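You operate a simulated robot arm through the tools that you are given. There is no shell and no other tool.

You are at the controls of a simulated two-armed robot. One attempt, no reset.

Task
Press the pane at A and B, then lift it.
Fine: hold each press till its lamp lights and let it up; leave the turntable at B; lift with the grey switch.

The check looks at the end state, three seconds after you hand in, the way a careful person would. Anything else that was tipped, shoved, dropped, spilled or broken makes it a failure.

Robot
Two 7-joint arms with fingered hands on one trunk that stands fixed in place. Base frame: the origin is at the foot of the trunk, x ahead of it, y to its left, z up; the work surface is at about z = 860. Readings come in mm, degrees, newtons and seconds.
The left shoulder is at [50, 214, 869], the right one opposite. With the tool pointing down near the work surface each hand reaches from about 360 to 880 mm from the base axis, measured 20 degrees to its own side. Payload 3 kg a hand.
Tool frame (each hand has its own): the origin (TCP) lies between the finger pads and is the grasp point; the fingertips stand 26 mm ahead of it; z points along the fingers, y is the line along which they close. The gripper opens to 132 mm; its body begins 73 mm behind the TCP. The gripper is a hand of 3 fingers: y runs from the thumb to the fingers, the wrist lies at [0, 0, -229] in the tool frame, and closing takes about 1.5 s.
Orientation is told as [roll, pitch, yaw] about the base's x, y, z axes, in that order, counted from this pose: with the fingers straight down and closing along the base's y, the tool's x points along the base's -x, its y along +y and its z along -z.

Tools
- The arms move only by the tool servo_tool. It takes "left_motion", "right_motion" or both (then of equal length, played together; a hand with none holds still); each is one flat list of numbers, 7 for each row, row after row: the finger opening in mm, from 0 to 132, then the shift along the tool's x, y, z in mm, then the turn, a rotation vector about the tool's x, y, z in degrees. In form: [gripper, x, y, z, rx, ry, rz, gripper, x, y, z, rx, ry, rz, ...]. A call has 1 to 20 rows; each row shifts and turns the commanded pose from where the row before left it, along the tool's axes as they then stand. Rows are played at 5 a second. More than 50 mm and 8.6 degrees between two rows, or a gripper value outside its range, and nothing of the call is played. Where a pose cannot be reached the arm comes as near as it can. A force on the tool above 90 N (or 10 N above the force at the start of the call, whichever is more), or a blocked arm, ends the call early, and 0.2 s more pass. The fingers move at their own pace (about 72 mm/s each) and stop on an object; they squeeze with about 26 N. The grip force told is the motor's: it shows also when the fingers shut on nothing. Time passes only in rows, and 0.2 s behind the last, so rows that do not move let the fingers close. The reply holds the time, the measured pose of the TCP, the force on the tool along the base axes, the opening and the grip force, in the units named above and with some noise, with the torque about the TCP (base axes, N m) and any sound that the robot's microphone picked up.
- Cameras (640 x 400 px; columns grow to the right, rows downward): "scene" is now at [26, -41.7, 1503.2]; the picture's right is [-0.49, -0.87, 0.00], its down [-0.55, 0.31, -0.78] and it looks along [0.68, -0.38, -0.63] (base axes); focal length 282 px, centre (320, 200). "left" rides on the left gripper at [-61, 3, -92] in its tool frame; the picture's right is [-0.05, -1.00, 0.00], its down [0.83, -0.04, -0.56] and it looks along [0.55, -0.03, 0.83] (tool axes); focal length 230 px, centre (320, 200). "right" rides on the right gripper at [62, 3, -92] in its tool frame; the picture's right is [-0.05, 1.00, 0.00], its down [-0.83, -0.04, -0.56] and it looks along [-0.55, -0.03, 0.83] (tool axes); focal length 230 px, centre (320, 200). There is no depth. A picture from a camera that has moved, and an enlarged one, comes with that camera's place and axes in the base frame and with its lens.
- get_image(camera): a new picture of that camera. No time passes.
- preshape(shape, hand): the hand has 3 fingers and takes this shape, open, in about a second: jaw (thumb against the fingers, like two jaws); tri (thumb and two fingers); tip (a fingertip pinch); poke (one finger out to press); point (the index stretched); flat (the hand flat); cup (the hand cupped); fist (a fist). The gripper value then closes the fingers along that shape, each until it touches; the sizes above hold for jaw. It gives what a move gives, with no picture.
- head_to(pan, tilt): turns the head with the scene camera to pan (to the left, within 86 degrees either way) and tilt (down, from -29 to 69), counted from straight ahead of the robot. It gives what a move gives.
- enlarge(camera, box): a new picture of the part [left, top, right, bottom] of that camera's present view, enlarged. No time passes.
- close_job(): hands the job in; it is judged then, once.

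Nothing tells you positions but the pictures and the camera data. Unless the task says otherwise, let go and move clear before handing in.

The tools are called after ">>>" as a command line: name --argument value ..., lists and objects as JSON in quotes. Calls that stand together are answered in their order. servo_tool: Moves the arms, as the interface text tells. Its arguments: {"type":"object","properties":{"left_motion":{"type":"array","items":{"type":"number"}},"right_motion":{"type":"array","items":{"type":"number"}}},"required":[]} The other tools are called the same way: preshape (shape, hand) gives the hand a shape; head_to (pan, tilt) turns the head that bears the scene camera; get_image (camera) takes a picture; enlarge (camera, box) takes an enlarged picture of a part of a camera's view; close_job () hands the job in.

At the start:

```text
clock: 0.0
left_tcp_pos: [533.5, -21.2, 1167.5]
left_orientation: [0.1, 0.0, -29.0]
left_wrist_force: [-0.1, -0.7, 1.0]
left_ft_torque: [0.01, -0.02, 0.01]
left_finger_gap: 131.6
left_gripper_force: 0.1
left_shape: jaw
right_tcp_pos: [414.9, -472.2, 1163.8]
right_orientation: [0.0, 0.0, -28.9]
right_wrist_force: [-0.1, -0.4, -0.1]
right_ft_torque: [-0.01, -0.01, 0.0]
right_finger_gap: 132.0
right_gripper_force: 0.0
right_shape: jaw
head pan, tilt (commanded): [-29.2, 39.1]
```

scene: 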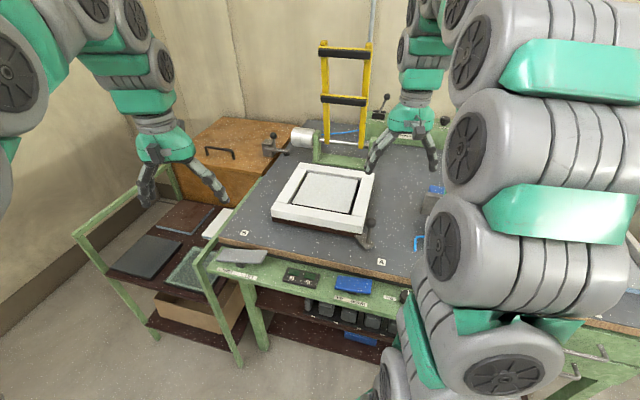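
right: 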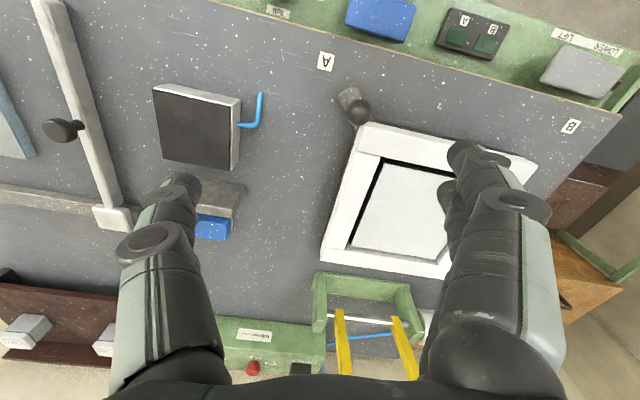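
left: 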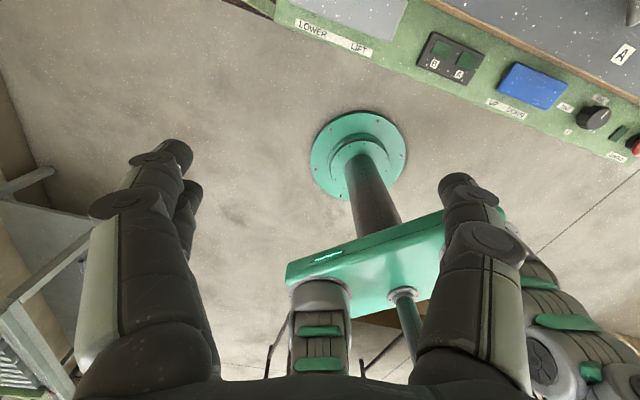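

I see a workbench with a white frame/pane on a turntable, a front panel with lamps A/B, a blue rocker and a grey rocker (LOWER/LIFT). I'll look closer at all of it before moving.

>>> enlarge --camera "scene" --box '[180, 210, 440, 370]'

>>> enlarge --camera "scene" --box '[230, 80, 460, 260]'

>>> enlarge --camera "right" --box '[320, 0, 640, 160]'

>>> enlarge --camera "left" --box '[260, 0, 640, 180]'

>>> enlarge --camera "right" --box '[0, 60, 320, 260]'

```text
2.46 times, centred on (310, 290) of scene
camera zoom: at [26.0, -41.7, 1503.2], right [-0.49, -0.87, 0.0], down [-0.55, 0.31, -0.78], along [0.68, -0.38, -0.63], focal length 693 px, centre (345, -22)
```

zoom: 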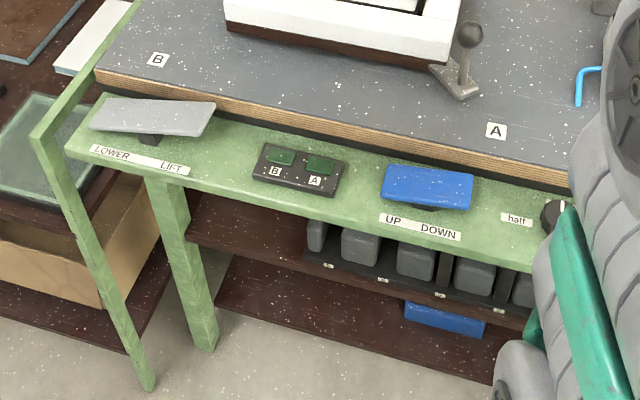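

```text
2.22 times, centred on (345, 170) of scene
camera zoom: at [26.0, -41.7, 1503.2], right [-0.49, -0.87, 0.0], down [-0.55, 0.31, -0.78], along [0.68, -0.38, -0.63], focal length 626 px, centre (264, 267)
```

zoom: 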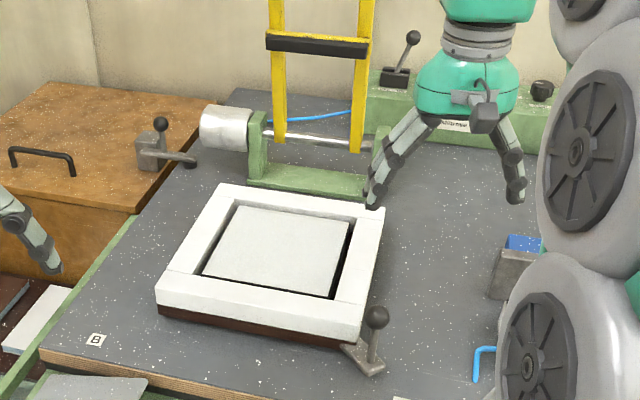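

```text
2.00 times, centred on (480, 80) of right
camera zoom: at [364.9, -441.1, 1256.6], right [0.53, 0.85, 0.0], down [0.71, -0.44, 0.56], along [0.47, -0.29, -0.83], focal length 460 px, centre (0, 440)
```

zoom: 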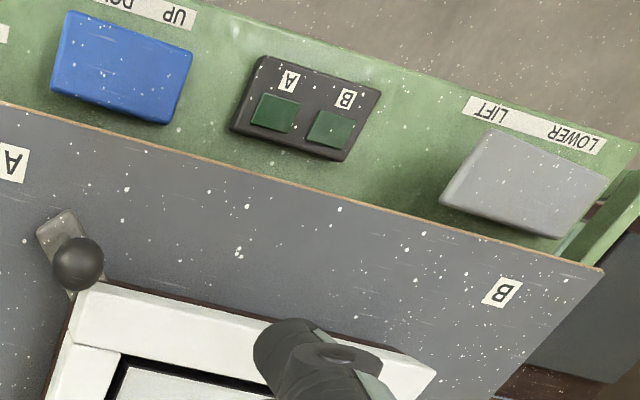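

```text
1.68 times, centred on (450, 90) of left
camera zoom: at [589.3, -49.1, 1258.7], right [-0.44, -0.9, 0.0], down [-0.75, 0.36, 0.56], along [-0.5, 0.24, -0.83], focal length 388 px, centre (101, 385)
```

zoom: 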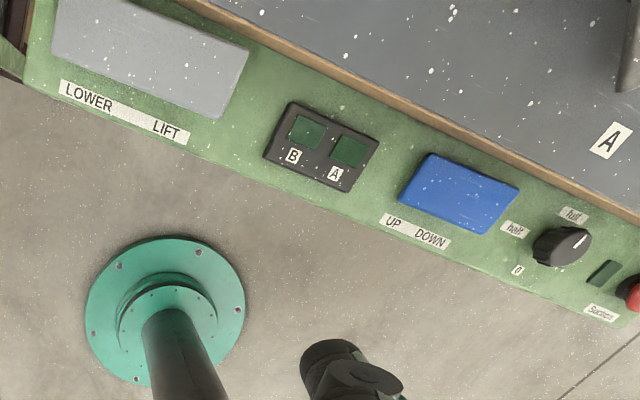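

```text
2.00 times, centred on (160, 160) of right
camera zoom: at [364.9, -441.1, 1256.6], right [0.53, 0.85, 0.0], down [0.71, -0.44, 0.56], along [0.47, -0.29, -0.83], focal length 460 px, centre (640, 280)
```

zoom: 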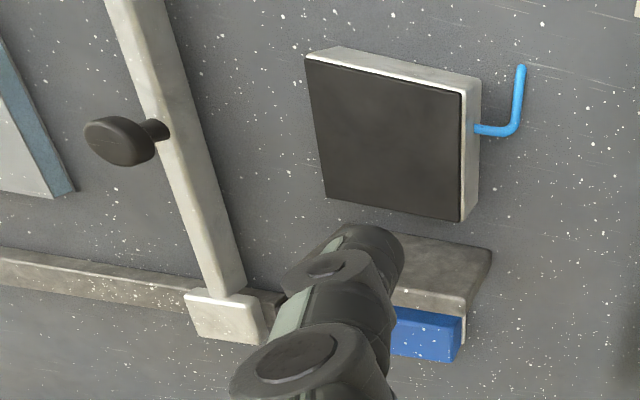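

The bench is skewed about 45° in front-right of me; the yellow swing frame stands behind the turntable, and there are more controls hidden by the right arm. I'll look around with the head and read the rest of the labels.

>>> head_to --pan -50 --tilt 40

>>> enlarge --camera "left" --box '[520, 40, 640, 180]'

>>> enlarge --camera "right" --box '[200, 240, 460, 400]'

>>> get_image --camera "scene"

```text
clock: 0.8
left_tcp_pos: [532.9, -21.3, 1167.6]
left_orientation: [0.1, 0.1, -29.0]
left_wrist_force: [0.1, 0.2, 0.2]
left_ft_torque: [0.01, 0.02, 0.03]
left_finger_gap: 131.9
left_gripper_force: 0.0
left_shape: jaw
right_tcp_pos: [415.7, -473.2, 1164.3]
right_orientation: [0.0, 0.0, -29.1]
right_wrist_force: [-0.9, 0.2, -0.5]
right_ft_torque: [0.01, 0.0, -0.01]
right_finger_gap: 132.0
right_gripper_force: 0.0
right_shape: jaw
head pan, tilt (commanded): [-50.0, 40.0]
```

```text
2.86 times, centred on (580, 110) of left
camera zoom: at [589.4, -49.1, 1258.7], right [-0.44, -0.9, 0.0], down [-0.75, 0.36, 0.56], along [-0.5, 0.24, -0.83], focal length 657 px, centre (-423, 457)
```

zoom: 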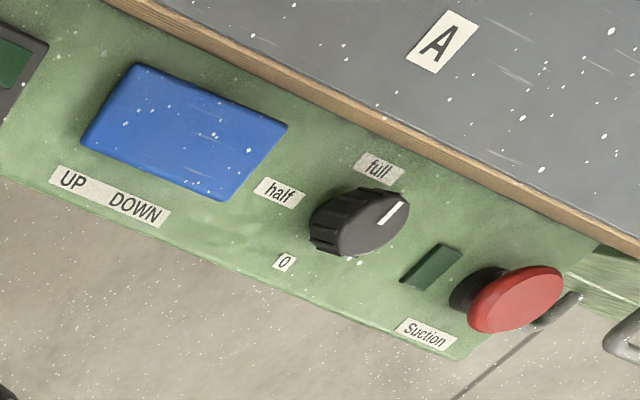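

```text
2.46 times, centred on (330, 320) of right
camera zoom: at [364.9, -441.1, 1256.6], right [0.53, 0.85, 0.0], down [0.71, -0.44, 0.56], along [0.47, -0.29, -0.83], focal length 566 px, centre (295, -95)
```

zoom: 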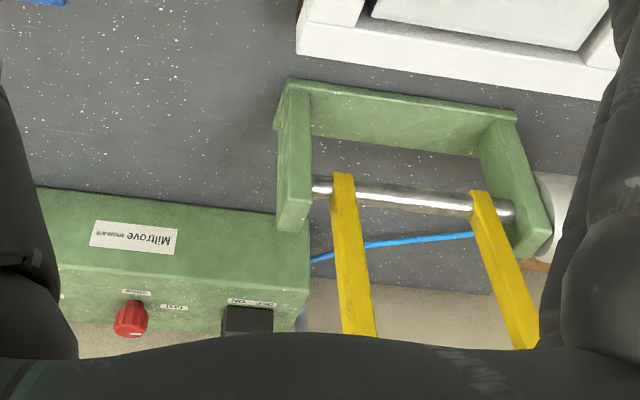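

```text
taken
camera scene: at [6.0, -65.1, 1501.9], right [-0.77, -0.64, 0.0], down [-0.41, 0.49, -0.77], along [0.49, -0.59, -0.64], focal length 282 px, centre (320, 200)
```

scene: 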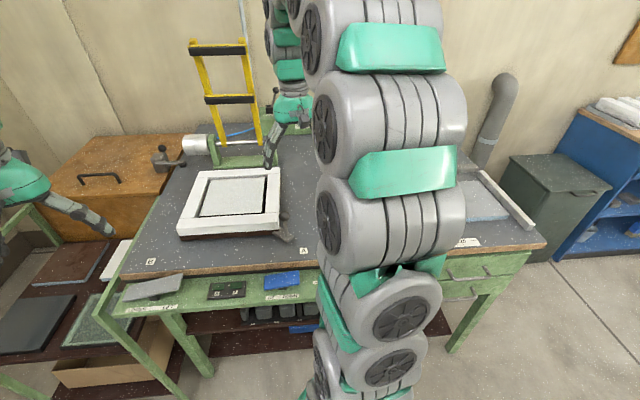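

The panel has LOWER/LIFT (grey), lamps B/A, UP/DOWN (blue), and a suction knob with a lamp and red button. I'll zoom in on the yellow frame, the rear box and the turntable handle before deciding anything.

>>> enlarge --camera "scene" --box '[140, 30, 320, 160]'

>>> enlarge --camera "scene" --box '[150, 150, 320, 260]'

>>> enlarge --camera "scene" --box '[90, 240, 330, 400]'

>>> enlarge --camera "scene" --box '[420, 60, 640, 280]'

```text
3.08 times, centred on (230, 95) of scene
camera zoom: at [6.0, -65.1, 1501.9], right [-0.77, -0.64, 0.0], down [-0.41, 0.49, -0.77], along [0.49, -0.59, -0.64], focal length 866 px, centre (597, 523)
```

zoom: 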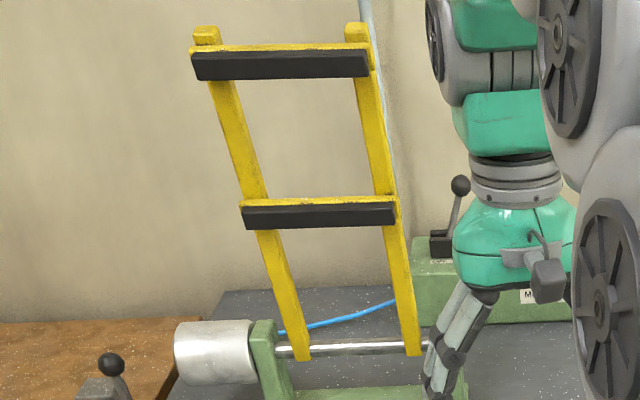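

```text
3.64 times, centred on (235, 205) of scene
camera zoom: at [6.0, -65.1, 1501.9], right [-0.77, -0.64, 0.0], down [-0.41, 0.49, -0.77], along [0.49, -0.59, -0.64], focal length 1024 px, centre (629, 182)
```

zoom: 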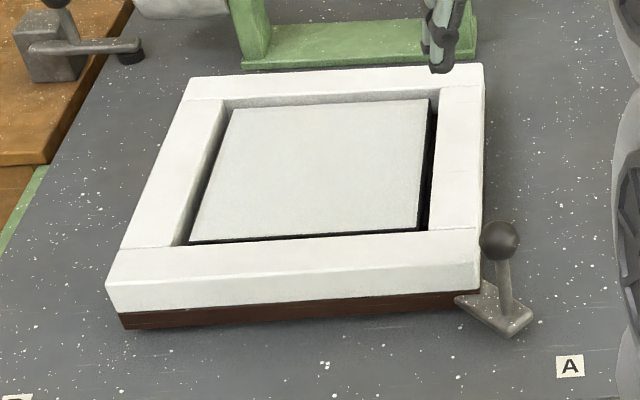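

```text
2.50 times, centred on (210, 320) of scene
camera zoom: at [6.0, -65.1, 1501.9], right [-0.77, -0.64, 0.0], down [-0.41, 0.49, -0.77], along [0.49, -0.59, -0.64], focal length 704 px, centre (595, -100)
```

zoom: 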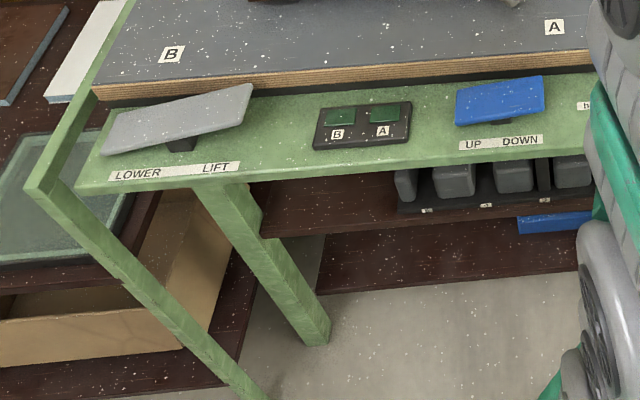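

```text
1.82 times, centred on (530, 170) of scene
camera zoom: at [6.0, -65.1, 1501.9], right [-0.77, -0.64, 0.0], down [-0.41, 0.49, -0.77], along [0.49, -0.59, -0.64], focal length 512 px, centre (-62, 254)
```

zoom: 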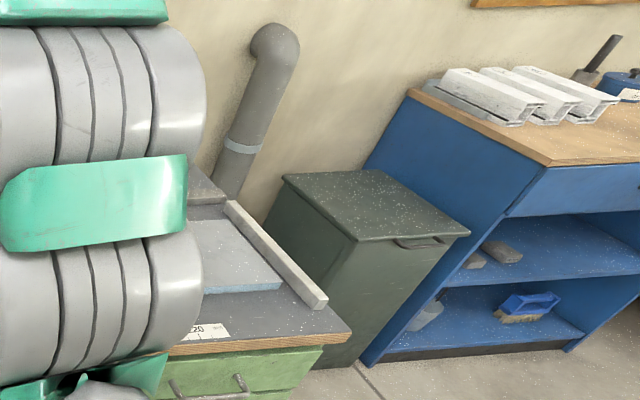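

The grey paddle currently rests with its LOWER end down, and the blue one appears to rest at UP with the yellow press frame raised. I'll check the rear box and paddle tilts more closely.

>>> enlarge --camera "right" --box '[210, 310, 330, 385]'

>>> enlarge --camera "scene" --box '[110, 255, 220, 320]'

>>> enlarge --camera "scene" --box '[200, 250, 320, 320]'

```text
5.33 times, centred on (270, 348) of right
camera zoom: at [364.9, -441.1, 1256.6], right [0.53, 0.85, 0.0], down [0.71, -0.44, 0.56], along [0.47, -0.29, -0.83], focal length 1227 px, centre (587, -587)
```

zoom: 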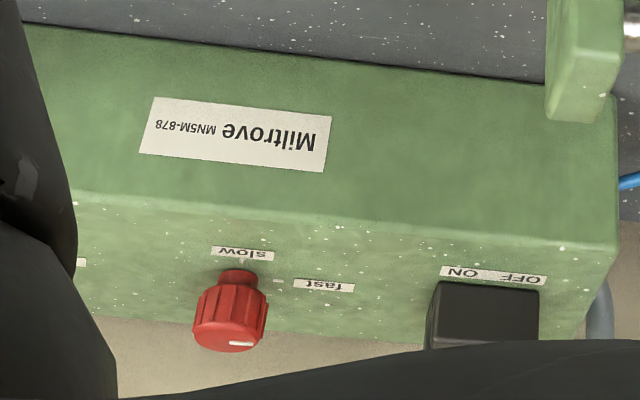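

```text
5.82 times, centred on (165, 288) of scene
camera zoom: at [6.0, -65.1, 1501.9], right [-0.77, -0.64, 0.0], down [-0.41, 0.49, -0.77], along [0.49, -0.59, -0.64], focal length 1638 px, centre (1222, -309)
```

zoom: 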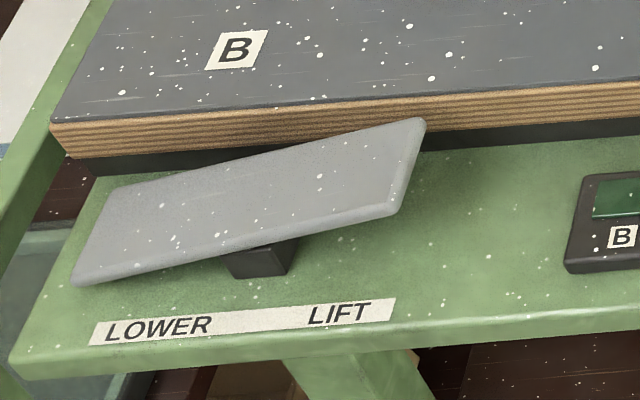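

```text
5.33 times, centred on (260, 285) of scene
camera zoom: at [6.0, -65.1, 1501.9], right [-0.77, -0.64, 0.0], down [-0.41, 0.49, -0.77], along [0.49, -0.59, -0.64], focal length 1501 px, centre (640, -253)
```

zoom: 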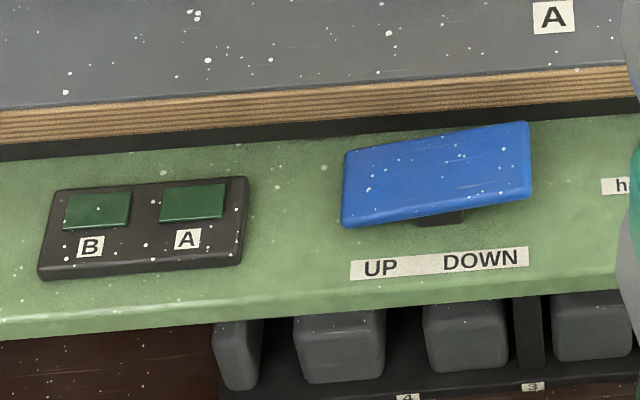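

The rear box has an ON/OFF switch and a slow/fast knob whose states I need to know. I'll move the right hand up and forward, clear above everything, so its camera can see the rear box and the handle.

>>> servo_tool --right_motion '[132, -30, 0, -20, 0, 0, 0, 132, -30, 0, -20, 0, 0, 0, 132, -30, 0, -20, 0, 0, 0, 132, -30, 0, -20, 0, 0, 0]'

>>> get_image --camera "right"

>>> get_image --camera "scene"

```text
clock: 1.8
left_tcp_pos: [533.4, -22.1, 1166.0]
left_orientation: [0.1, 0.0, -29.0]
left_wrist_force: [0.3, 0.6, 0.0]
left_ft_torque: [0.01, 0.04, -0.03]
left_finger_gap: 132.1
left_gripper_force: 0.1
left_shape: jaw
right_tcp_pos: [507.6, -526.2, 1215.2]
right_orientation: [0.0, 0.1, -29.1]
right_wrist_force: [1.1, 0.0, 0.6]
right_ft_torque: [0.02, 0.02, 0.01]
right_finger_gap: 131.9
right_gripper_force: 0.2
right_shape: jaw
right hand out of reach, approached as far as the arm can: row 4
head pan, tilt (commanded): [-50.0, 40.0]
```

```text
taken
camera right: at [457.1, -493.8, 1306.8], right [0.53, 0.85, 0.0], down [0.71, -0.44, 0.55], along [0.47, -0.29, -0.83], focal length 230 px, centre (320, 200)
```

right: 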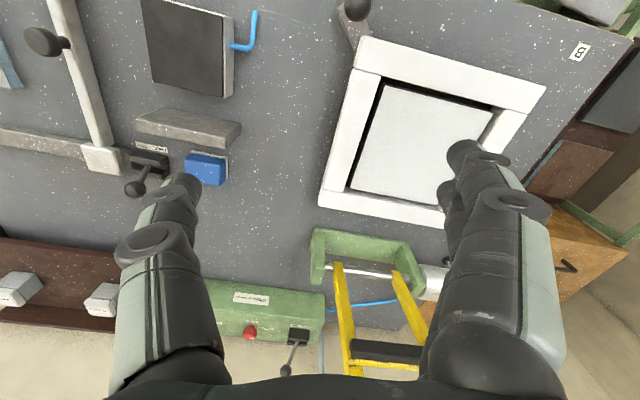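

```text
taken
camera scene: at [6.1, -65.1, 1501.9], right [-0.77, -0.64, 0.0], down [-0.41, 0.49, -0.77], along [0.49, -0.59, -0.64], focal length 282 px, centre (320, 200)
```

scene: 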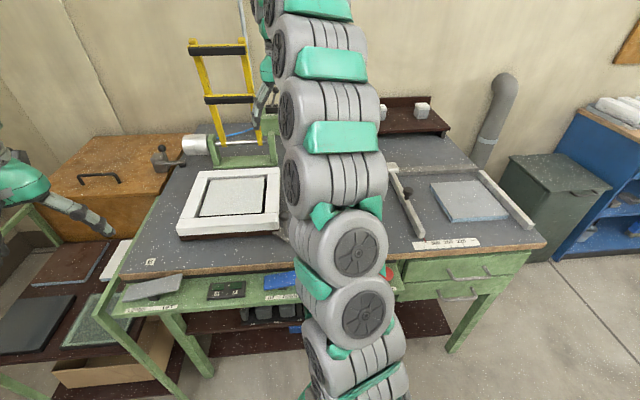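

>>> enlarge --camera "right" --box '[195, 280, 345, 390]'

>>> enlarge --camera "right" --box '[320, 20, 560, 230]'

>>> enlarge --camera "right" --box '[100, 100, 260, 210]'

>>> enlarge --camera "scene" --box '[370, 240, 420, 300]'

```text
3.64 times, centred on (270, 335) of right
camera zoom: at [457.1, -493.8, 1306.8], right [0.53, 0.85, 0.0], down [0.71, -0.44, 0.55], along [0.47, -0.29, -0.83], focal length 837 px, centre (502, -291)
```

zoom: 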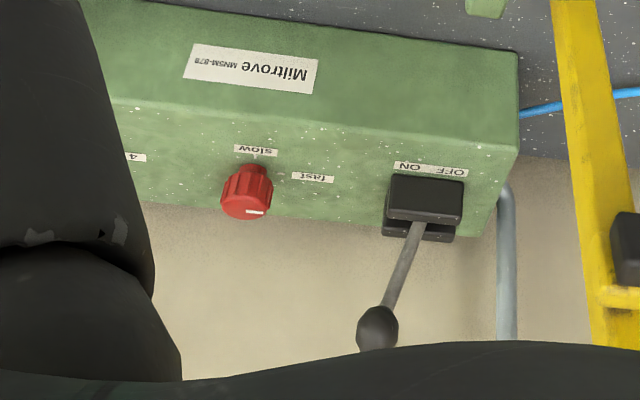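

```text
1.90 times, centred on (440, 125) of right
camera zoom: at [457.1, -493.8, 1306.8], right [0.53, 0.85, 0.0], down [0.71, -0.44, 0.55], along [0.47, -0.29, -0.83], focal length 438 px, centre (91, 343)
```

zoom: 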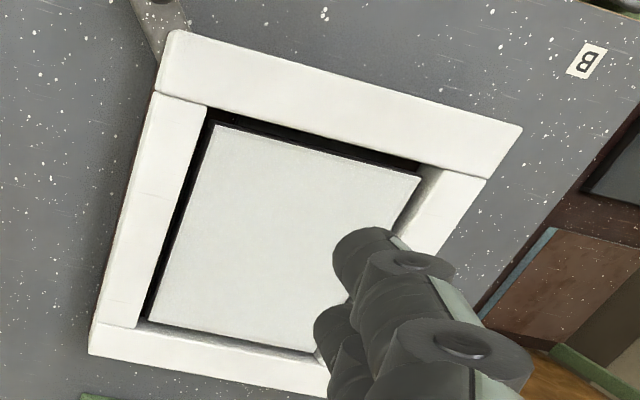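

```text
3.64 times, centred on (180, 155) of right
camera zoom: at [457.1, -493.8, 1306.8], right [0.53, 0.85, 0.0], down [0.71, -0.44, 0.55], along [0.47, -0.29, -0.83], focal length 837 px, centre (829, 364)
```

zoom: 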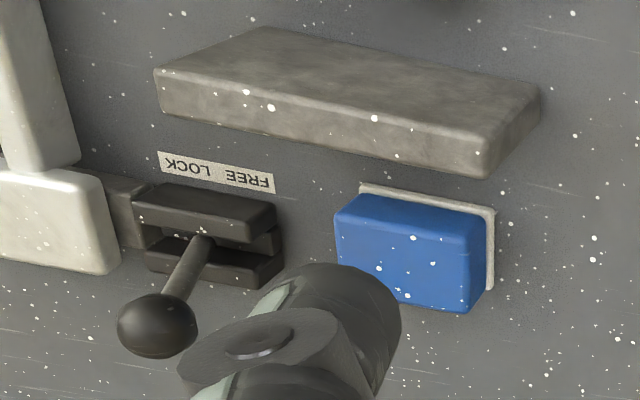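

```text
6.67 times, centred on (395, 270) of scene
camera zoom: at [6.1, -65.1, 1501.9], right [-0.77, -0.64, 0.0], down [-0.41, 0.49, -0.77], along [0.49, -0.59, -0.64], focal length 1877 px, centre (-180, -267)
```

zoom: 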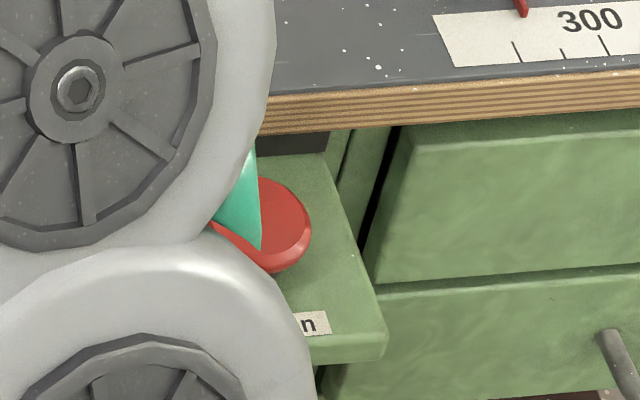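

The rear lever is at ON, the handle points at A, and the blue paddle centre is near [376,-343,835] with its DOWN end near [345,-373]. I'll bring the right hand back, shape it to poke, and see where the fingertip is.

>>> servo_tool --right_motion '[132, 40, 0, 0, 0, 0, 0, 132, 40, 0, 0, 0, 0, 0, 132, 40, 0, 10, 0, 0, 0, 132, 20, 0, 20, 0, 0, 0]'

>>> preshape --shape "poke" --hand "right"

>>> get_image --camera "right"

>>> get_image --camera "scene"

```text
clock: 2.8
left_tcp_pos: [532.5, -21.7, 1166.5]
left_orientation: [0.0, 0.0, -29.0]
left_wrist_force: [0.3, 0.5, 0.0]
left_ft_torque: [-0.02, 0.01, 0.02]
left_finger_gap: 131.8
left_gripper_force: 0.0
left_shape: jaw
right_tcp_pos: [381.0, -463.3, 1185.9]
right_orientation: [0.0, 0.0, -29.1]
right_wrist_force: [0.2, 0.1, 0.0]
right_ft_torque: [0.01, 0.0, 0.03]
right_finger_gap: 132.0
right_gripper_force: 0.1
right_shape: jaw
head pan, tilt (commanded): [-50.0, 40.0]
```

```text
clock: 3.7
left_tcp_pos: [532.4, -21.7, 1167.2]
left_orientation: [0.0, 0.1, -29.0]
left_wrist_force: [0.1, -0.4, 0.6]
left_ft_torque: [0.0, 0.0, -0.03]
left_finger_gap: 131.9
left_gripper_force: 0.0
left_shape: jaw
right_tcp_pos: [382.1, -463.9, 1186.6]
right_orientation: [0.0, 0.1, -29.0]
right_wrist_force: [-0.4, 0.7, -0.1]
right_ft_torque: [-0.04, 0.0, 0.0]
right_finger_gap: 0.1
right_gripper_force: 0.0
right_shape: poke
head pan, tilt (commanded): [-50.0, 40.0]
```

```text
taken
camera right: at [331.3, -430.9, 1278.7], right [0.53, 0.85, 0.0], down [0.71, -0.44, 0.56], along [0.47, -0.29, -0.83], focal length 230 px, centre (320, 200)
```

right: 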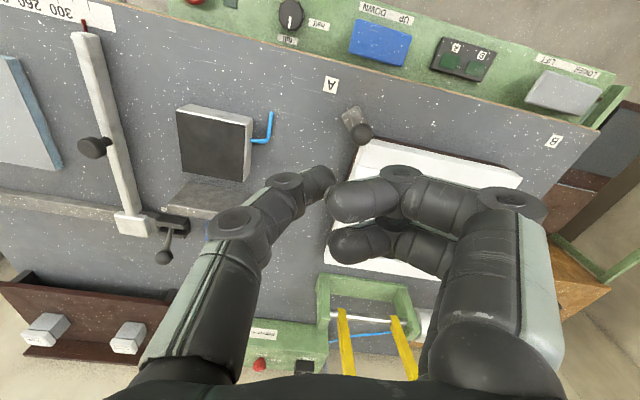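

```text
taken
camera scene: at [5.9, -65.1, 1501.9], right [-0.77, -0.64, 0.0], down [-0.41, 0.49, -0.77], along [0.49, -0.59, -0.64], focal length 282 px, centre (320, 200)
```

scene: 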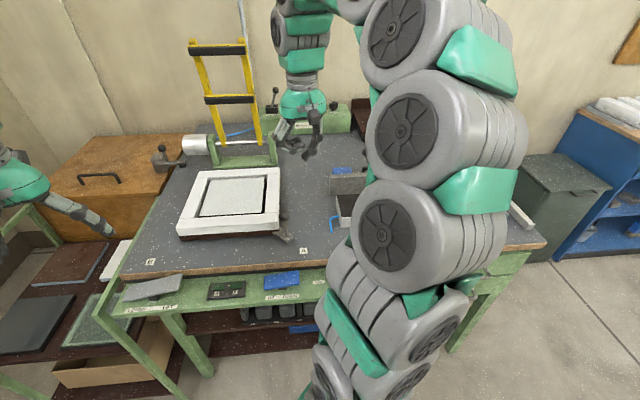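

The poke shape is taken; I'll enlarge to find which digit sticks out and where its tip is relative to the tool point.

>>> enlarge --camera "right" --box '[220, 120, 460, 290]'

>>> enlarge --camera "scene" --box '[260, 60, 360, 170]'

>>> enlarge --camera "right" --box '[240, 0, 400, 110]'

>>> enlarge --camera "scene" --box '[255, 160, 345, 260]'

```text
2.35 times, centred on (340, 205) of right
camera zoom: at [331.3, -430.9, 1278.7], right [0.53, 0.85, 0.0], down [0.71, -0.44, 0.56], along [0.47, -0.29, -0.83], focal length 541 px, centre (273, 188)
```

zoom: 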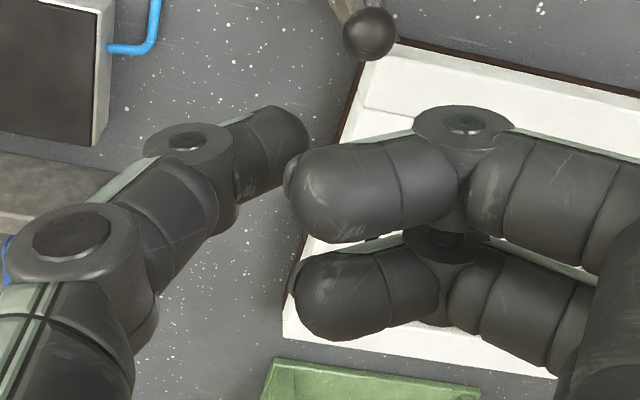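

```text
3.64 times, centred on (310, 115) of scene
camera zoom: at [5.9, -65.1, 1501.9], right [-0.77, -0.64, 0.0], down [-0.41, 0.49, -0.77], along [0.49, -0.59, -0.64], focal length 1024 px, centre (356, 509)
```

zoom: 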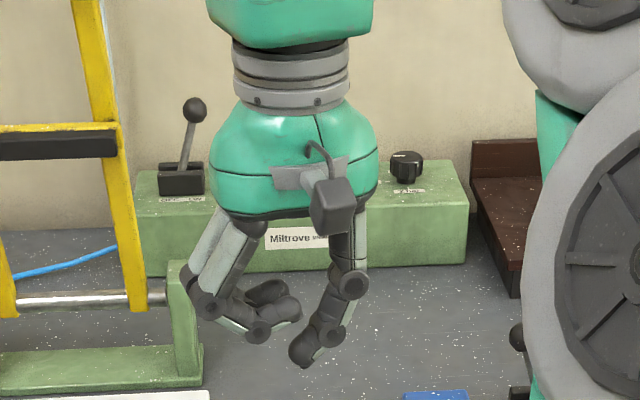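

```text
3.64 times, centred on (320, 55) of right
camera zoom: at [331.3, -430.9, 1278.7], right [0.53, 0.85, 0.0], down [0.71, -0.44, 0.56], along [0.47, -0.29, -0.83], focal length 837 px, centre (320, 727)
```

zoom: 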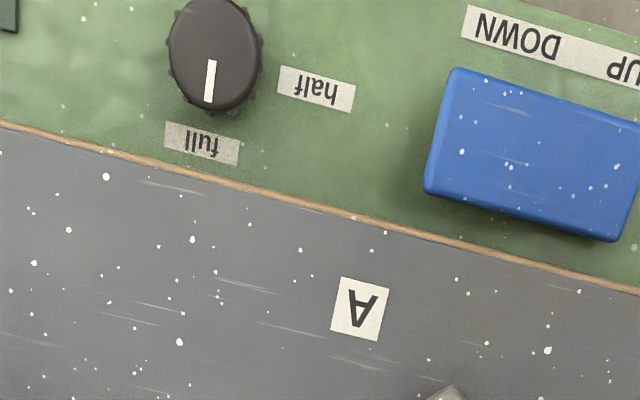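

```text
4.00 times, centred on (300, 210) of scene
camera zoom: at [5.9, -65.1, 1501.9], right [-0.77, -0.64, 0.0], down [-0.41, 0.49, -0.77], along [0.49, -0.59, -0.64], focal length 1126 px, centre (400, 160)
```

zoom: 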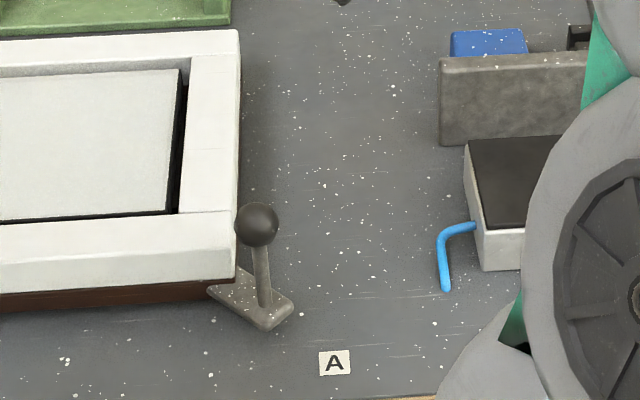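

The poke finger is the thumb-side digit, with its tip about 26 mm ahead of the TCP on the tool axis, the suction knob is at full, and the rear switch is ON. Next I move the right hand over the DOWN end of the blue paddle (about [350,-362]), turn it so the folded fingers clear the paddle, and descend to a safe height.

>>> servo_tool --right_motion '[0, 26, 24.6, 0, 0, 0, 0, 0, 26, 24.6, 0, 0, 0, 0, 0, 25.5, 24.5, 0, 0, 0, 0, 0, 0, 0, 0, 0, 0, -7, 0, 0, 0, 0, 0, 0, -7, 0, 0, 0, 0, 0, 0, -7, 0, 0, 0, 0, 0, 0, -7, 0, 0, 0, 0, 0, 0, -7, 0, 0, 0, 0, 0, 0, -7, 0, 0, 0, 0, 0, 0, -7, 0, 0, 0, 40, 0, 0, 0, 0, 0, 0, 40, 0, 0, 0, 0, 0, 0, 40, 0, 0, 0]'

>>> get_image --camera "right"

>>> get_image --camera "scene"

```text
clock: 6.5
left_tcp_pos: [532.5, -21.0, 1167.2]
left_orientation: [-0.1, -0.1, -29.0]
left_wrist_force: [-0.5, 0.2, 0.3]
left_ft_torque: [0.0, 0.02, 0.02]
left_finger_gap: 131.8
left_gripper_force: 0.1
left_shape: jaw
right_tcp_pos: [351.1, -358.6, 1062.6]
right_orientation: [0.0, 0.1, 20.1]
right_wrist_force: [0.5, -0.1, 0.2]
right_ft_torque: [-0.01, -0.02, 0.0]
right_finger_gap: 0.0
right_gripper_force: 0.0
right_shape: poke
head pan, tilt (commanded): [-50.0, 40.0]
```

```text
taken
camera right: at [293.4, -377.7, 1155.6], right [-0.29, 0.96, 0.0], down [0.79, 0.24, 0.56], along [0.53, 0.16, -0.83], focal length 230 px, centre (320, 200)
```

right: 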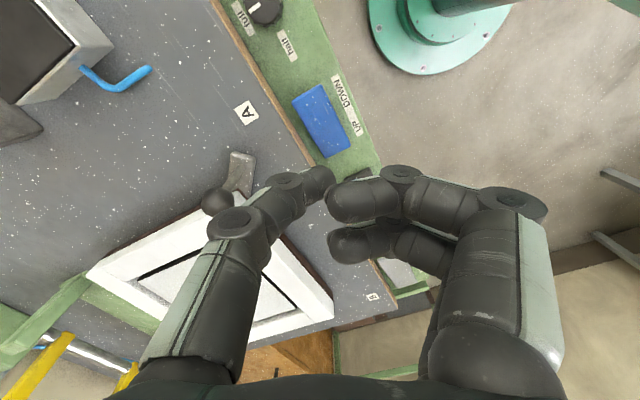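

```text
taken
camera scene: at [6.0, -65.1, 1501.9], right [-0.77, -0.64, 0.0], down [-0.41, 0.49, -0.77], along [0.49, -0.59, -0.64], focal length 282 px, centre (320, 200)
```

scene: 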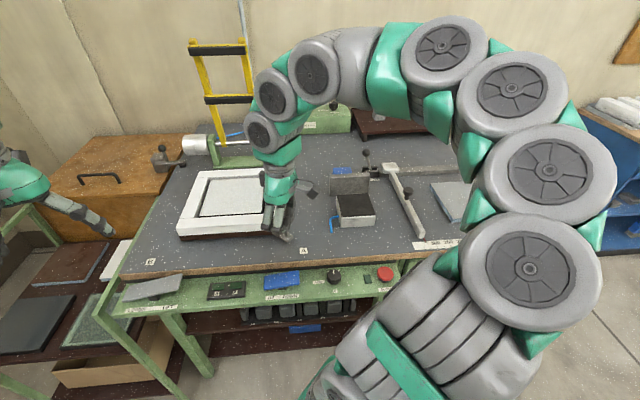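

The hand is above the DOWN end with a clear view of the panel and lamps. I'll descend to just above the paddle and check the alignment.

>>> servo_tool --right_motion '[0, 2, -2.5, 44, 0, 0, 0, 0, 0, 0, 44, 0, 0, 0, 0, 0, 0, 44, 0, 0, 0, 0, 0, 0, 42, 0, 0, 0]'

>>> get_image --camera "right"

>>> enlarge --camera "scene" --box '[180, 190, 420, 350]'

```text
clock: 7.5
left_tcp_pos: [533.5, -19.8, 1166.7]
left_orientation: [0.0, 0.0, -29.1]
left_wrist_force: [0.0, 0.7, -0.4]
left_ft_torque: [-0.01, -0.01, 0.03]
left_finger_gap: 132.5
left_gripper_force: 0.1
left_shape: jaw
right_tcp_pos: [347.7, -363.0, 888.6]
right_orientation: [0.0, -0.1, 20.0]
right_wrist_force: [-0.8, 0.4, 0.3]
right_ft_torque: [-0.01, 0.0, 0.03]
right_finger_gap: 0.0
right_gripper_force: 0.1
right_shape: poke
head pan, tilt (commanded): [-50.0, 40.0]
```

```text
taken
camera right: at [289.6, -382.5, 981.4], right [-0.29, 0.96, 0.0], down [0.79, 0.24, 0.56], along [0.53, 0.16, -0.83], focal length 230 px, centre (320, 200)
```

right: 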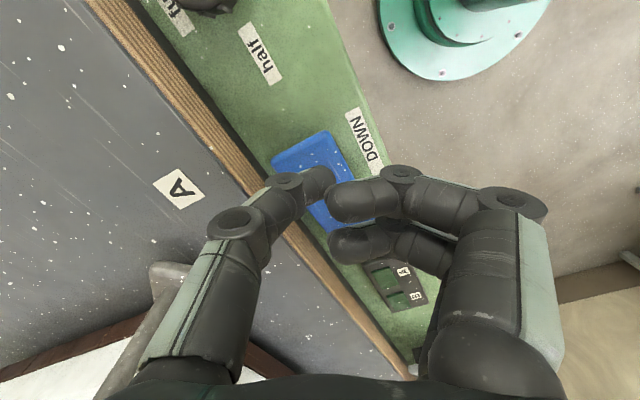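

```text
2.50 times, centred on (300, 270) of scene
camera zoom: at [6.0, -65.1, 1501.9], right [-0.77, -0.64, 0.0], down [-0.41, 0.49, -0.77], along [0.49, -0.59, -0.64], focal length 704 px, centre (370, 25)
```

zoom: 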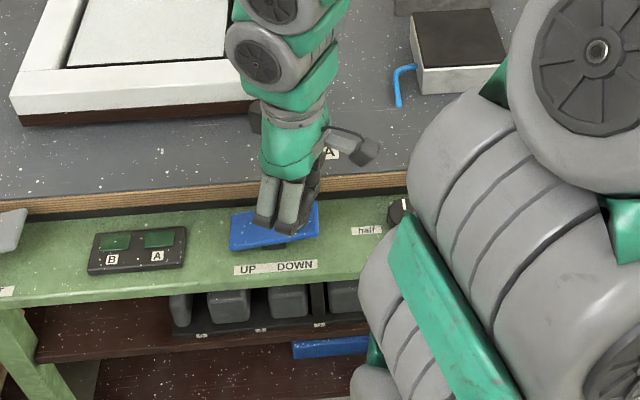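

The fingertip is right over the DOWN half of the blue paddle. I'll press down in small steps and watch the force.

>>> servo_tool --right_motion '[0, 0, 0, 8, 0, 0, 0, 0, 0, 0, 8, 0, 0, 0, 0, 0, 0, 4, 0, 0, 0, 0, 0, 0, 4, 0, 0, 0]'

```text
clock: 8.5
left_tcp_pos: [533.6, -22.0, 1167.9]
left_orientation: [-0.1, 0.0, -29.0]
left_wrist_force: [0.0, -0.5, -0.1]
left_ft_torque: [0.05, -0.02, 0.0]
left_finger_gap: 131.9
left_gripper_force: 0.0
left_shape: jaw
right_tcp_pos: [347.3, -363.7, 867.2]
right_orientation: [-0.1, -0.1, 20.0]
right_wrist_force: [0.7, -0.6, -0.1]
right_ft_torque: [-0.01, 0.02, -0.03]
right_finger_gap: 0.0
right_gripper_force: 0.0
right_shape: poke
head pan, tilt (commanded): [-50.0, 40.0]
```

>>> servo_tool --right_motion '[0, 0, 0, 3, 0, 0, 0, 0, 0, 0, 3, 0, 0, 0]'

>>> enlarge --camera "scene" --box '[180, 190, 420, 350]'

```text
clock: 9.1
left_tcp_pos: [532.5, -21.3, 1167.6]
left_orientation: [0.0, 0.0, -28.9]
left_wrist_force: [0.1, 0.0, 0.1]
left_ft_torque: [0.01, -0.01, 0.02]
left_finger_gap: 132.0
left_gripper_force: 0.1
left_shape: jaw
right_tcp_pos: [350.5, -363.6, 863.1]
right_orientation: [0.0, 0.1, 19.9]
right_wrist_force: [-0.7, -0.5, 1.9]
right_ft_torque: [-0.05, 0.03, 0.02]
right_finger_gap: 0.0
right_gripper_force: 0.0
right_shape: poke
head pan, tilt (commanded): [-50.0, 40.0]
```

```text
2.50 times, centred on (300, 270) of scene
camera zoom: at [5.9, -65.1, 1501.9], right [-0.77, -0.64, 0.0], down [-0.41, 0.49, -0.77], along [0.49, -0.59, -0.64], focal length 704 px, centre (370, 25)
```

zoom: 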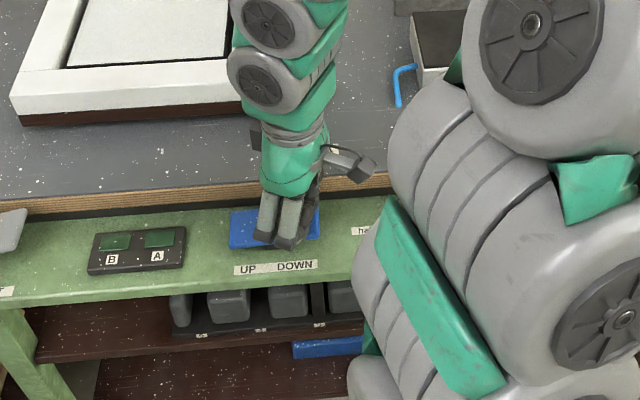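

The tip has just touched the paddle (about 2 N at tip height ~837). Continuing down gently.

>>> servo_tool --right_motion '[0, 0, 0, 3, 0, 0, 0, 0, 0, 0, 3, 0, 0, 0]'

>>> get_image --camera "scene"

```text
clock: 9.7
left_tcp_pos: [531.9, -20.1, 1166.9]
left_orientation: [0.0, 0.0, -29.0]
left_wrist_force: [0.0, -0.3, 0.8]
left_ft_torque: [0.03, 0.0, -0.01]
left_finger_gap: 131.6
left_gripper_force: 0.0
left_shape: jaw
right_tcp_pos: [350.7, -363.1, 857.1]
right_orientation: [0.0, 0.0, 20.0]
right_wrist_force: [0.8, 0.1, 0.1]
right_ft_torque: [0.0, 0.02, 0.04]
right_finger_gap: 0.3
right_gripper_force: 0.0
right_shape: poke
head pan, tilt (commanded): [-50.0, 40.0]
```

```text
taken
camera scene: at [6.0, -65.1, 1501.9], right [-0.77, -0.64, 0.0], down [-0.41, 0.49, -0.77], along [0.49, -0.59, -0.64], focal length 282 px, centre (320, 200)
```

scene: 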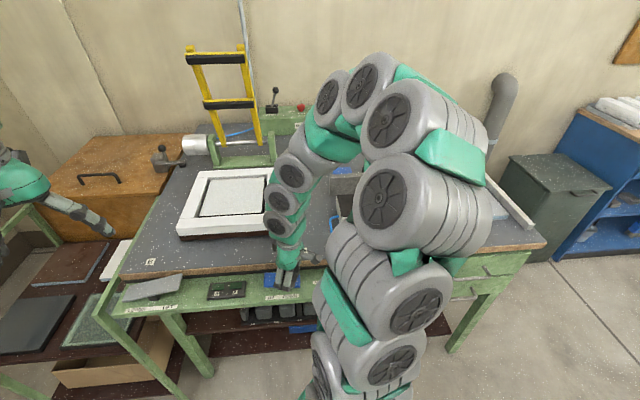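

The paddle has flipped to DOWN and the yellow frame has begun to come down. I'll hold still and watch.

>>> servo_tool --right_motion '[0, 0, 0, 0, 0, 0, 0, 0, 0, 0, 0, 0, 0, 0, 0, 0, 0, 0, 0, 0, 0]'

>>> get_image --camera "scene"

>>> enlarge --camera "scene" --box '[200, 260, 320, 320]'

```text
clock: 10.5
left_tcp_pos: [533.3, -21.6, 1166.5]
left_orientation: [0.0, 0.1, -29.0]
left_wrist_force: [0.1, 0.9, 0.6]
left_ft_torque: [0.0, 0.01, -0.03]
left_finger_gap: 131.8
left_gripper_force: 0.0
left_shape: jaw
right_tcp_pos: [350.2, -363.3, 855.6]
right_orientation: [0.0, 0.0, 20.0]
right_wrist_force: [0.9, 0.0, -0.7]
right_ft_torque: [0.0, -0.02, -0.01]
right_finger_gap: 0.0
right_gripper_force: 0.1
right_shape: poke
head pan, tilt (commanded): [-50.0, 40.0]
```

```text
taken
camera scene: at [6.0, -65.1, 1501.9], right [-0.77, -0.64, 0.0], down [-0.41, 0.49, -0.77], along [0.49, -0.59, -0.64], focal length 282 px, centre (320, 200)
```

scene: 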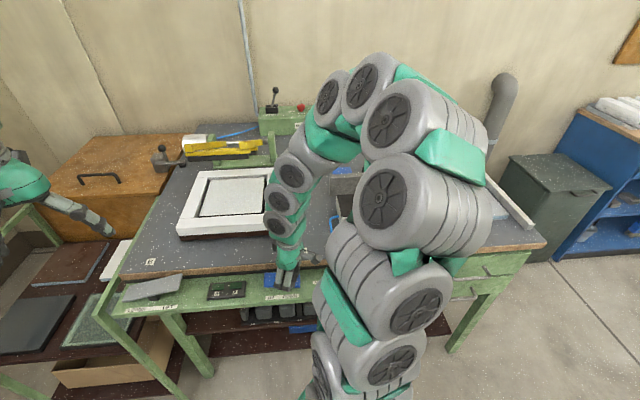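

```text
5.33 times, centred on (260, 290) of scene
camera zoom: at [6.0, -65.1, 1501.9], right [-0.77, -0.64, 0.0], down [-0.41, 0.49, -0.77], along [0.49, -0.59, -0.64], focal length 1501 px, centre (640, -280)
```

zoom: 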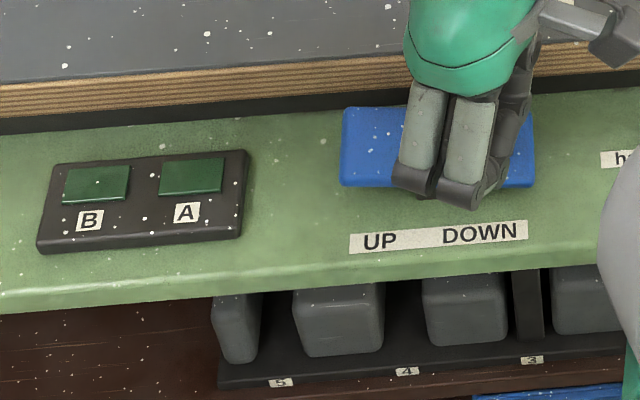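

The frame is swinging forward over the pane. Continue holding and watching.

>>> servo_tool --right_motion '[0, 0, 0, 0, 0, 0, 0, 0, 0, 0, 0, 0, 0, 0]'

>>> enlarge --camera "scene" --box '[120, 100, 340, 320]'

```text
clock: 11.1
left_tcp_pos: [533.3, -23.1, 1167.6]
left_orientation: [0.0, 0.0, -29.0]
left_wrist_force: [-0.2, -0.7, 0.2]
left_ft_torque: [0.02, 0.02, 0.0]
left_finger_gap: 132.0
left_gripper_force: 0.0
left_shape: jaw
right_tcp_pos: [349.4, -362.5, 857.4]
right_orientation: [0.0, 0.1, 20.1]
right_wrist_force: [0.4, -0.7, 0.3]
right_ft_torque: [0.01, -0.02, 0.01]
right_finger_gap: 0.3
right_gripper_force: 0.0
right_shape: poke
head pan, tilt (commanded): [-50.0, 40.0]
```

```text
1.82 times, centred on (230, 210) of scene
camera zoom: at [5.9, -65.1, 1501.9], right [-0.77, -0.64, 0.0], down [-0.41, 0.49, -0.77], along [0.49, -0.59, -0.64], focal length 512 px, centre (484, 182)
```

zoom: 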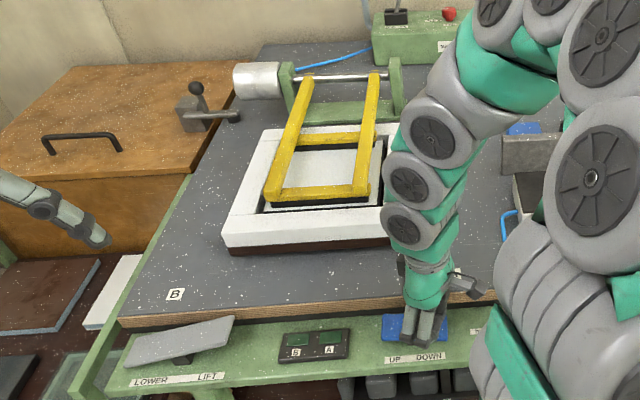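

The yellow frame is now down on the pane. I'll wait for lamp A.

>>> servo_tool --right_motion '[0, 0, 0, 0, 0, 0, 0, 0, 0, 0, 0, 0, 0, 0, 0, 0, 0, 0, 0, 0, 0, 0, 0, 0, 0, 0, 0, 0]'

>>> enlarge --camera "scene" --box '[120, 100, 340, 320]'

```text
clock: 12.1
left_tcp_pos: [532.0, -20.9, 1168.9]
left_orientation: [0.0, 0.0, -28.9]
left_wrist_force: [-1.3, -0.7, -0.2]
left_ft_torque: [-0.03, -0.02, 0.01]
left_finger_gap: 132.1
left_gripper_force: 0.0
left_shape: jaw
right_tcp_pos: [350.6, -362.8, 855.8]
right_orientation: [0.0, 0.0, 20.0]
right_wrist_force: [-1.0, 0.1, 0.0]
right_ft_torque: [0.03, -0.04, -0.03]
right_finger_gap: 0.0
right_gripper_force: 0.1
right_shape: poke
head pan, tilt (commanded): [-50.0, 40.0]
```

```text
1.82 times, centred on (230, 210) of scene
camera zoom: at [5.9, -65.1, 1501.9], right [-0.77, -0.64, 0.0], down [-0.41, 0.49, -0.77], along [0.49, -0.59, -0.64], focal length 512 px, centre (484, 182)
```

zoom: 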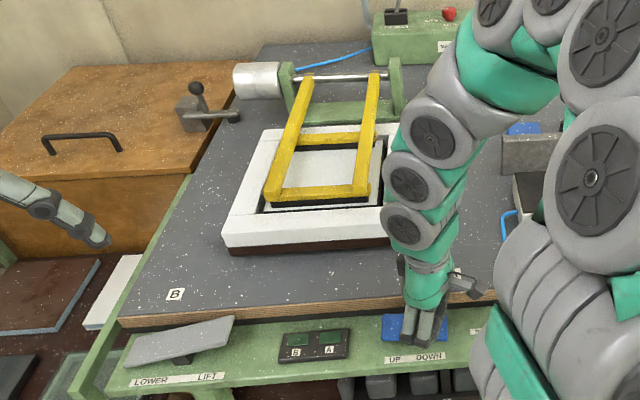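

>>> servo_tool --right_motion '[0, 0, 0, 0, 0, 0, 0, 0, 0, 0, 0, 0, 0, 0, 0, 0, 0, 0, 0, 0, 0, 0, 0, 0, 0, 0, 0, 0]'

>>> enlarge --camera "scene" --box '[120, 100, 340, 320]'

```text
clock: 13.1
left_tcp_pos: [533.6, -19.8, 1165.8]
left_orientation: [0.0, 0.1, -29.0]
left_wrist_force: [-0.6, 0.7, -0.9]
left_ft_torque: [0.0, 0.01, 0.06]
left_finger_gap: 132.1
left_gripper_force: 0.1
left_shape: jaw
right_tcp_pos: [350.8, -362.9, 856.0]
right_orientation: [0.0, 0.0, 20.0]
right_wrist_force: [-0.6, 1.0, -0.7]
right_ft_torque: [0.03, 0.01, -0.01]
right_finger_gap: 0.3
right_gripper_force: 0.1
right_shape: poke
head pan, tilt (commanded): [-50.0, 40.0]
```

```text
1.82 times, centred on (230, 210) of scene
camera zoom: at [6.0, -65.1, 1501.9], right [-0.77, -0.64, 0.0], down [-0.41, 0.49, -0.77], along [0.49, -0.59, -0.64], focal length 512 px, centre (484, 182)
```

zoom: 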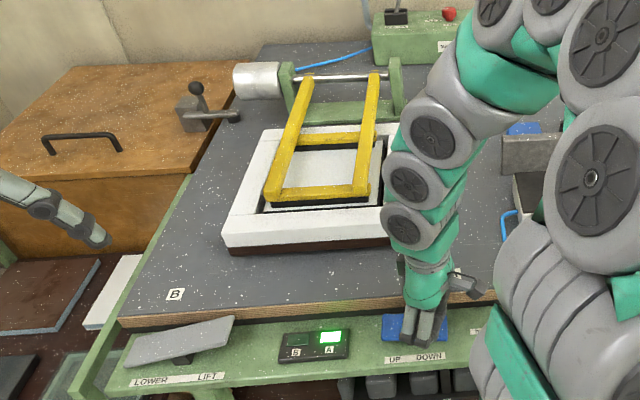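

Lamp A is lit. Now I raise the finger and see whether the paddle springs back or must be pressed to UP.

>>> servo_tool --right_motion '[0, 0, 0, -15, 0, 0, 0, 0, 0, 0, -15, 0, 0, 0]'

>>> enlarge --camera "scene" --box '[120, 100, 340, 320]'

>>> enlarge --camera "scene" --box '[200, 250, 320, 320]'

```text
clock: 13.7
left_tcp_pos: [532.6, -22.2, 1168.3]
left_orientation: [0.0, 0.0, -29.0]
left_wrist_force: [0.2, 0.0, 0.0]
left_ft_torque: [0.0, 0.01, -0.02]
left_finger_gap: 132.1
left_gripper_force: 0.0
left_shape: jaw
right_tcp_pos: [350.0, -361.1, 887.5]
right_orientation: [0.2, 0.0, 20.0]
right_wrist_force: [-0.7, 0.3, 0.6]
right_ft_torque: [-0.02, -0.01, 0.03]
right_finger_gap: 0.0
right_gripper_force: 0.0
right_shape: poke
head pan, tilt (commanded): [-50.0, 40.0]
```

```text
1.82 times, centred on (230, 210) of scene
camera zoom: at [5.9, -65.1, 1501.9], right [-0.77, -0.64, 0.0], down [-0.41, 0.49, -0.77], along [0.49, -0.59, -0.64], focal length 512 px, centre (484, 182)
```

zoom: 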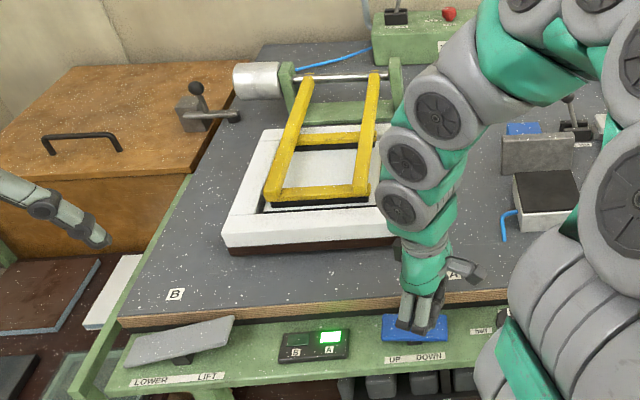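

```text
5.33 times, centred on (260, 285) of scene
camera zoom: at [5.9, -65.1, 1501.9], right [-0.77, -0.64, 0.0], down [-0.41, 0.49, -0.77], along [0.49, -0.59, -0.64], focal length 1501 px, centre (640, -253)
```

zoom: 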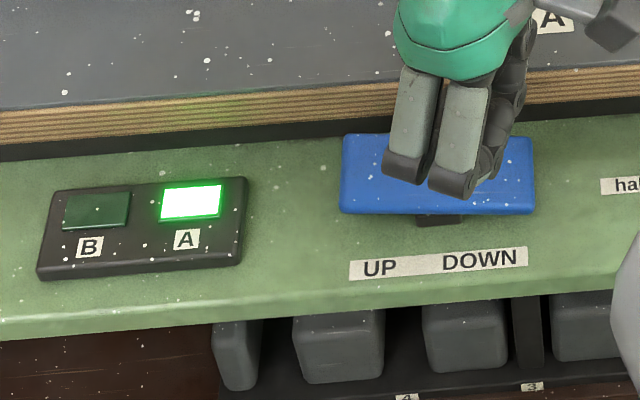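

The paddle latches at DOWN, so I must press its UP end. I'll shift to the UP end (about [394,-318]) and press there.

>>> servo_tool --right_motion '[0, -28, 12.7, 0, 0, 0, 0, 0, -28, 12.7, 0, 0, 0, 0, 0, 0, 0, 8, 0, 0, 0, 0, 0, 0, 8, 0, 0, 0]'

>>> enlarge --camera "scene" --box '[200, 250, 320, 320]'

>>> get_image --camera "right"

```text
clock: 14.7
left_tcp_pos: [531.5, -21.7, 1167.1]
left_orientation: [-0.1, 0.0, -29.0]
left_wrist_force: [-0.1, -0.4, 0.5]
left_ft_torque: [-0.03, 0.01, -0.02]
left_finger_gap: 131.9
left_gripper_force: 0.2
left_shape: jaw
right_tcp_pos: [395.7, -318.4, 871.5]
right_orientation: [0.1, 0.0, 20.0]
right_wrist_force: [0.6, -0.4, -0.8]
right_ft_torque: [0.0, 0.0, 0.0]
right_finger_gap: 0.1
right_gripper_force: 0.1
right_shape: poke
head pan, tilt (commanded): [-50.0, 40.0]
```

```text
5.33 times, centred on (260, 285) of scene
camera zoom: at [6.0, -65.1, 1501.9], right [-0.77, -0.64, 0.0], down [-0.41, 0.49, -0.77], along [0.49, -0.59, -0.64], focal length 1501 px, centre (640, -253)
```

zoom: 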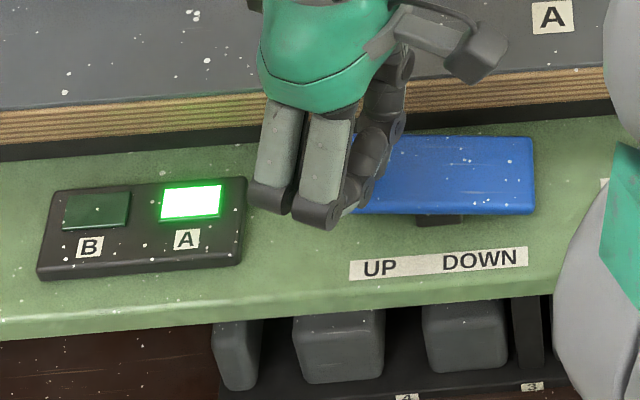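

```text
taken
camera right: at [337.3, -336.6, 962.9], right [-0.29, 0.96, 0.0], down [0.79, 0.24, 0.56], along [0.53, 0.16, -0.83], focal length 230 px, centre (320, 200)
```

right: 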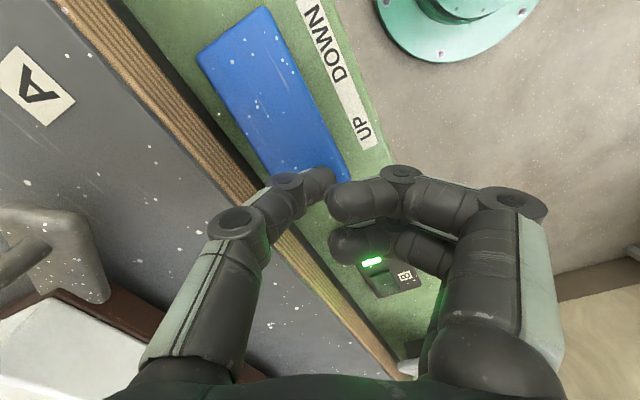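

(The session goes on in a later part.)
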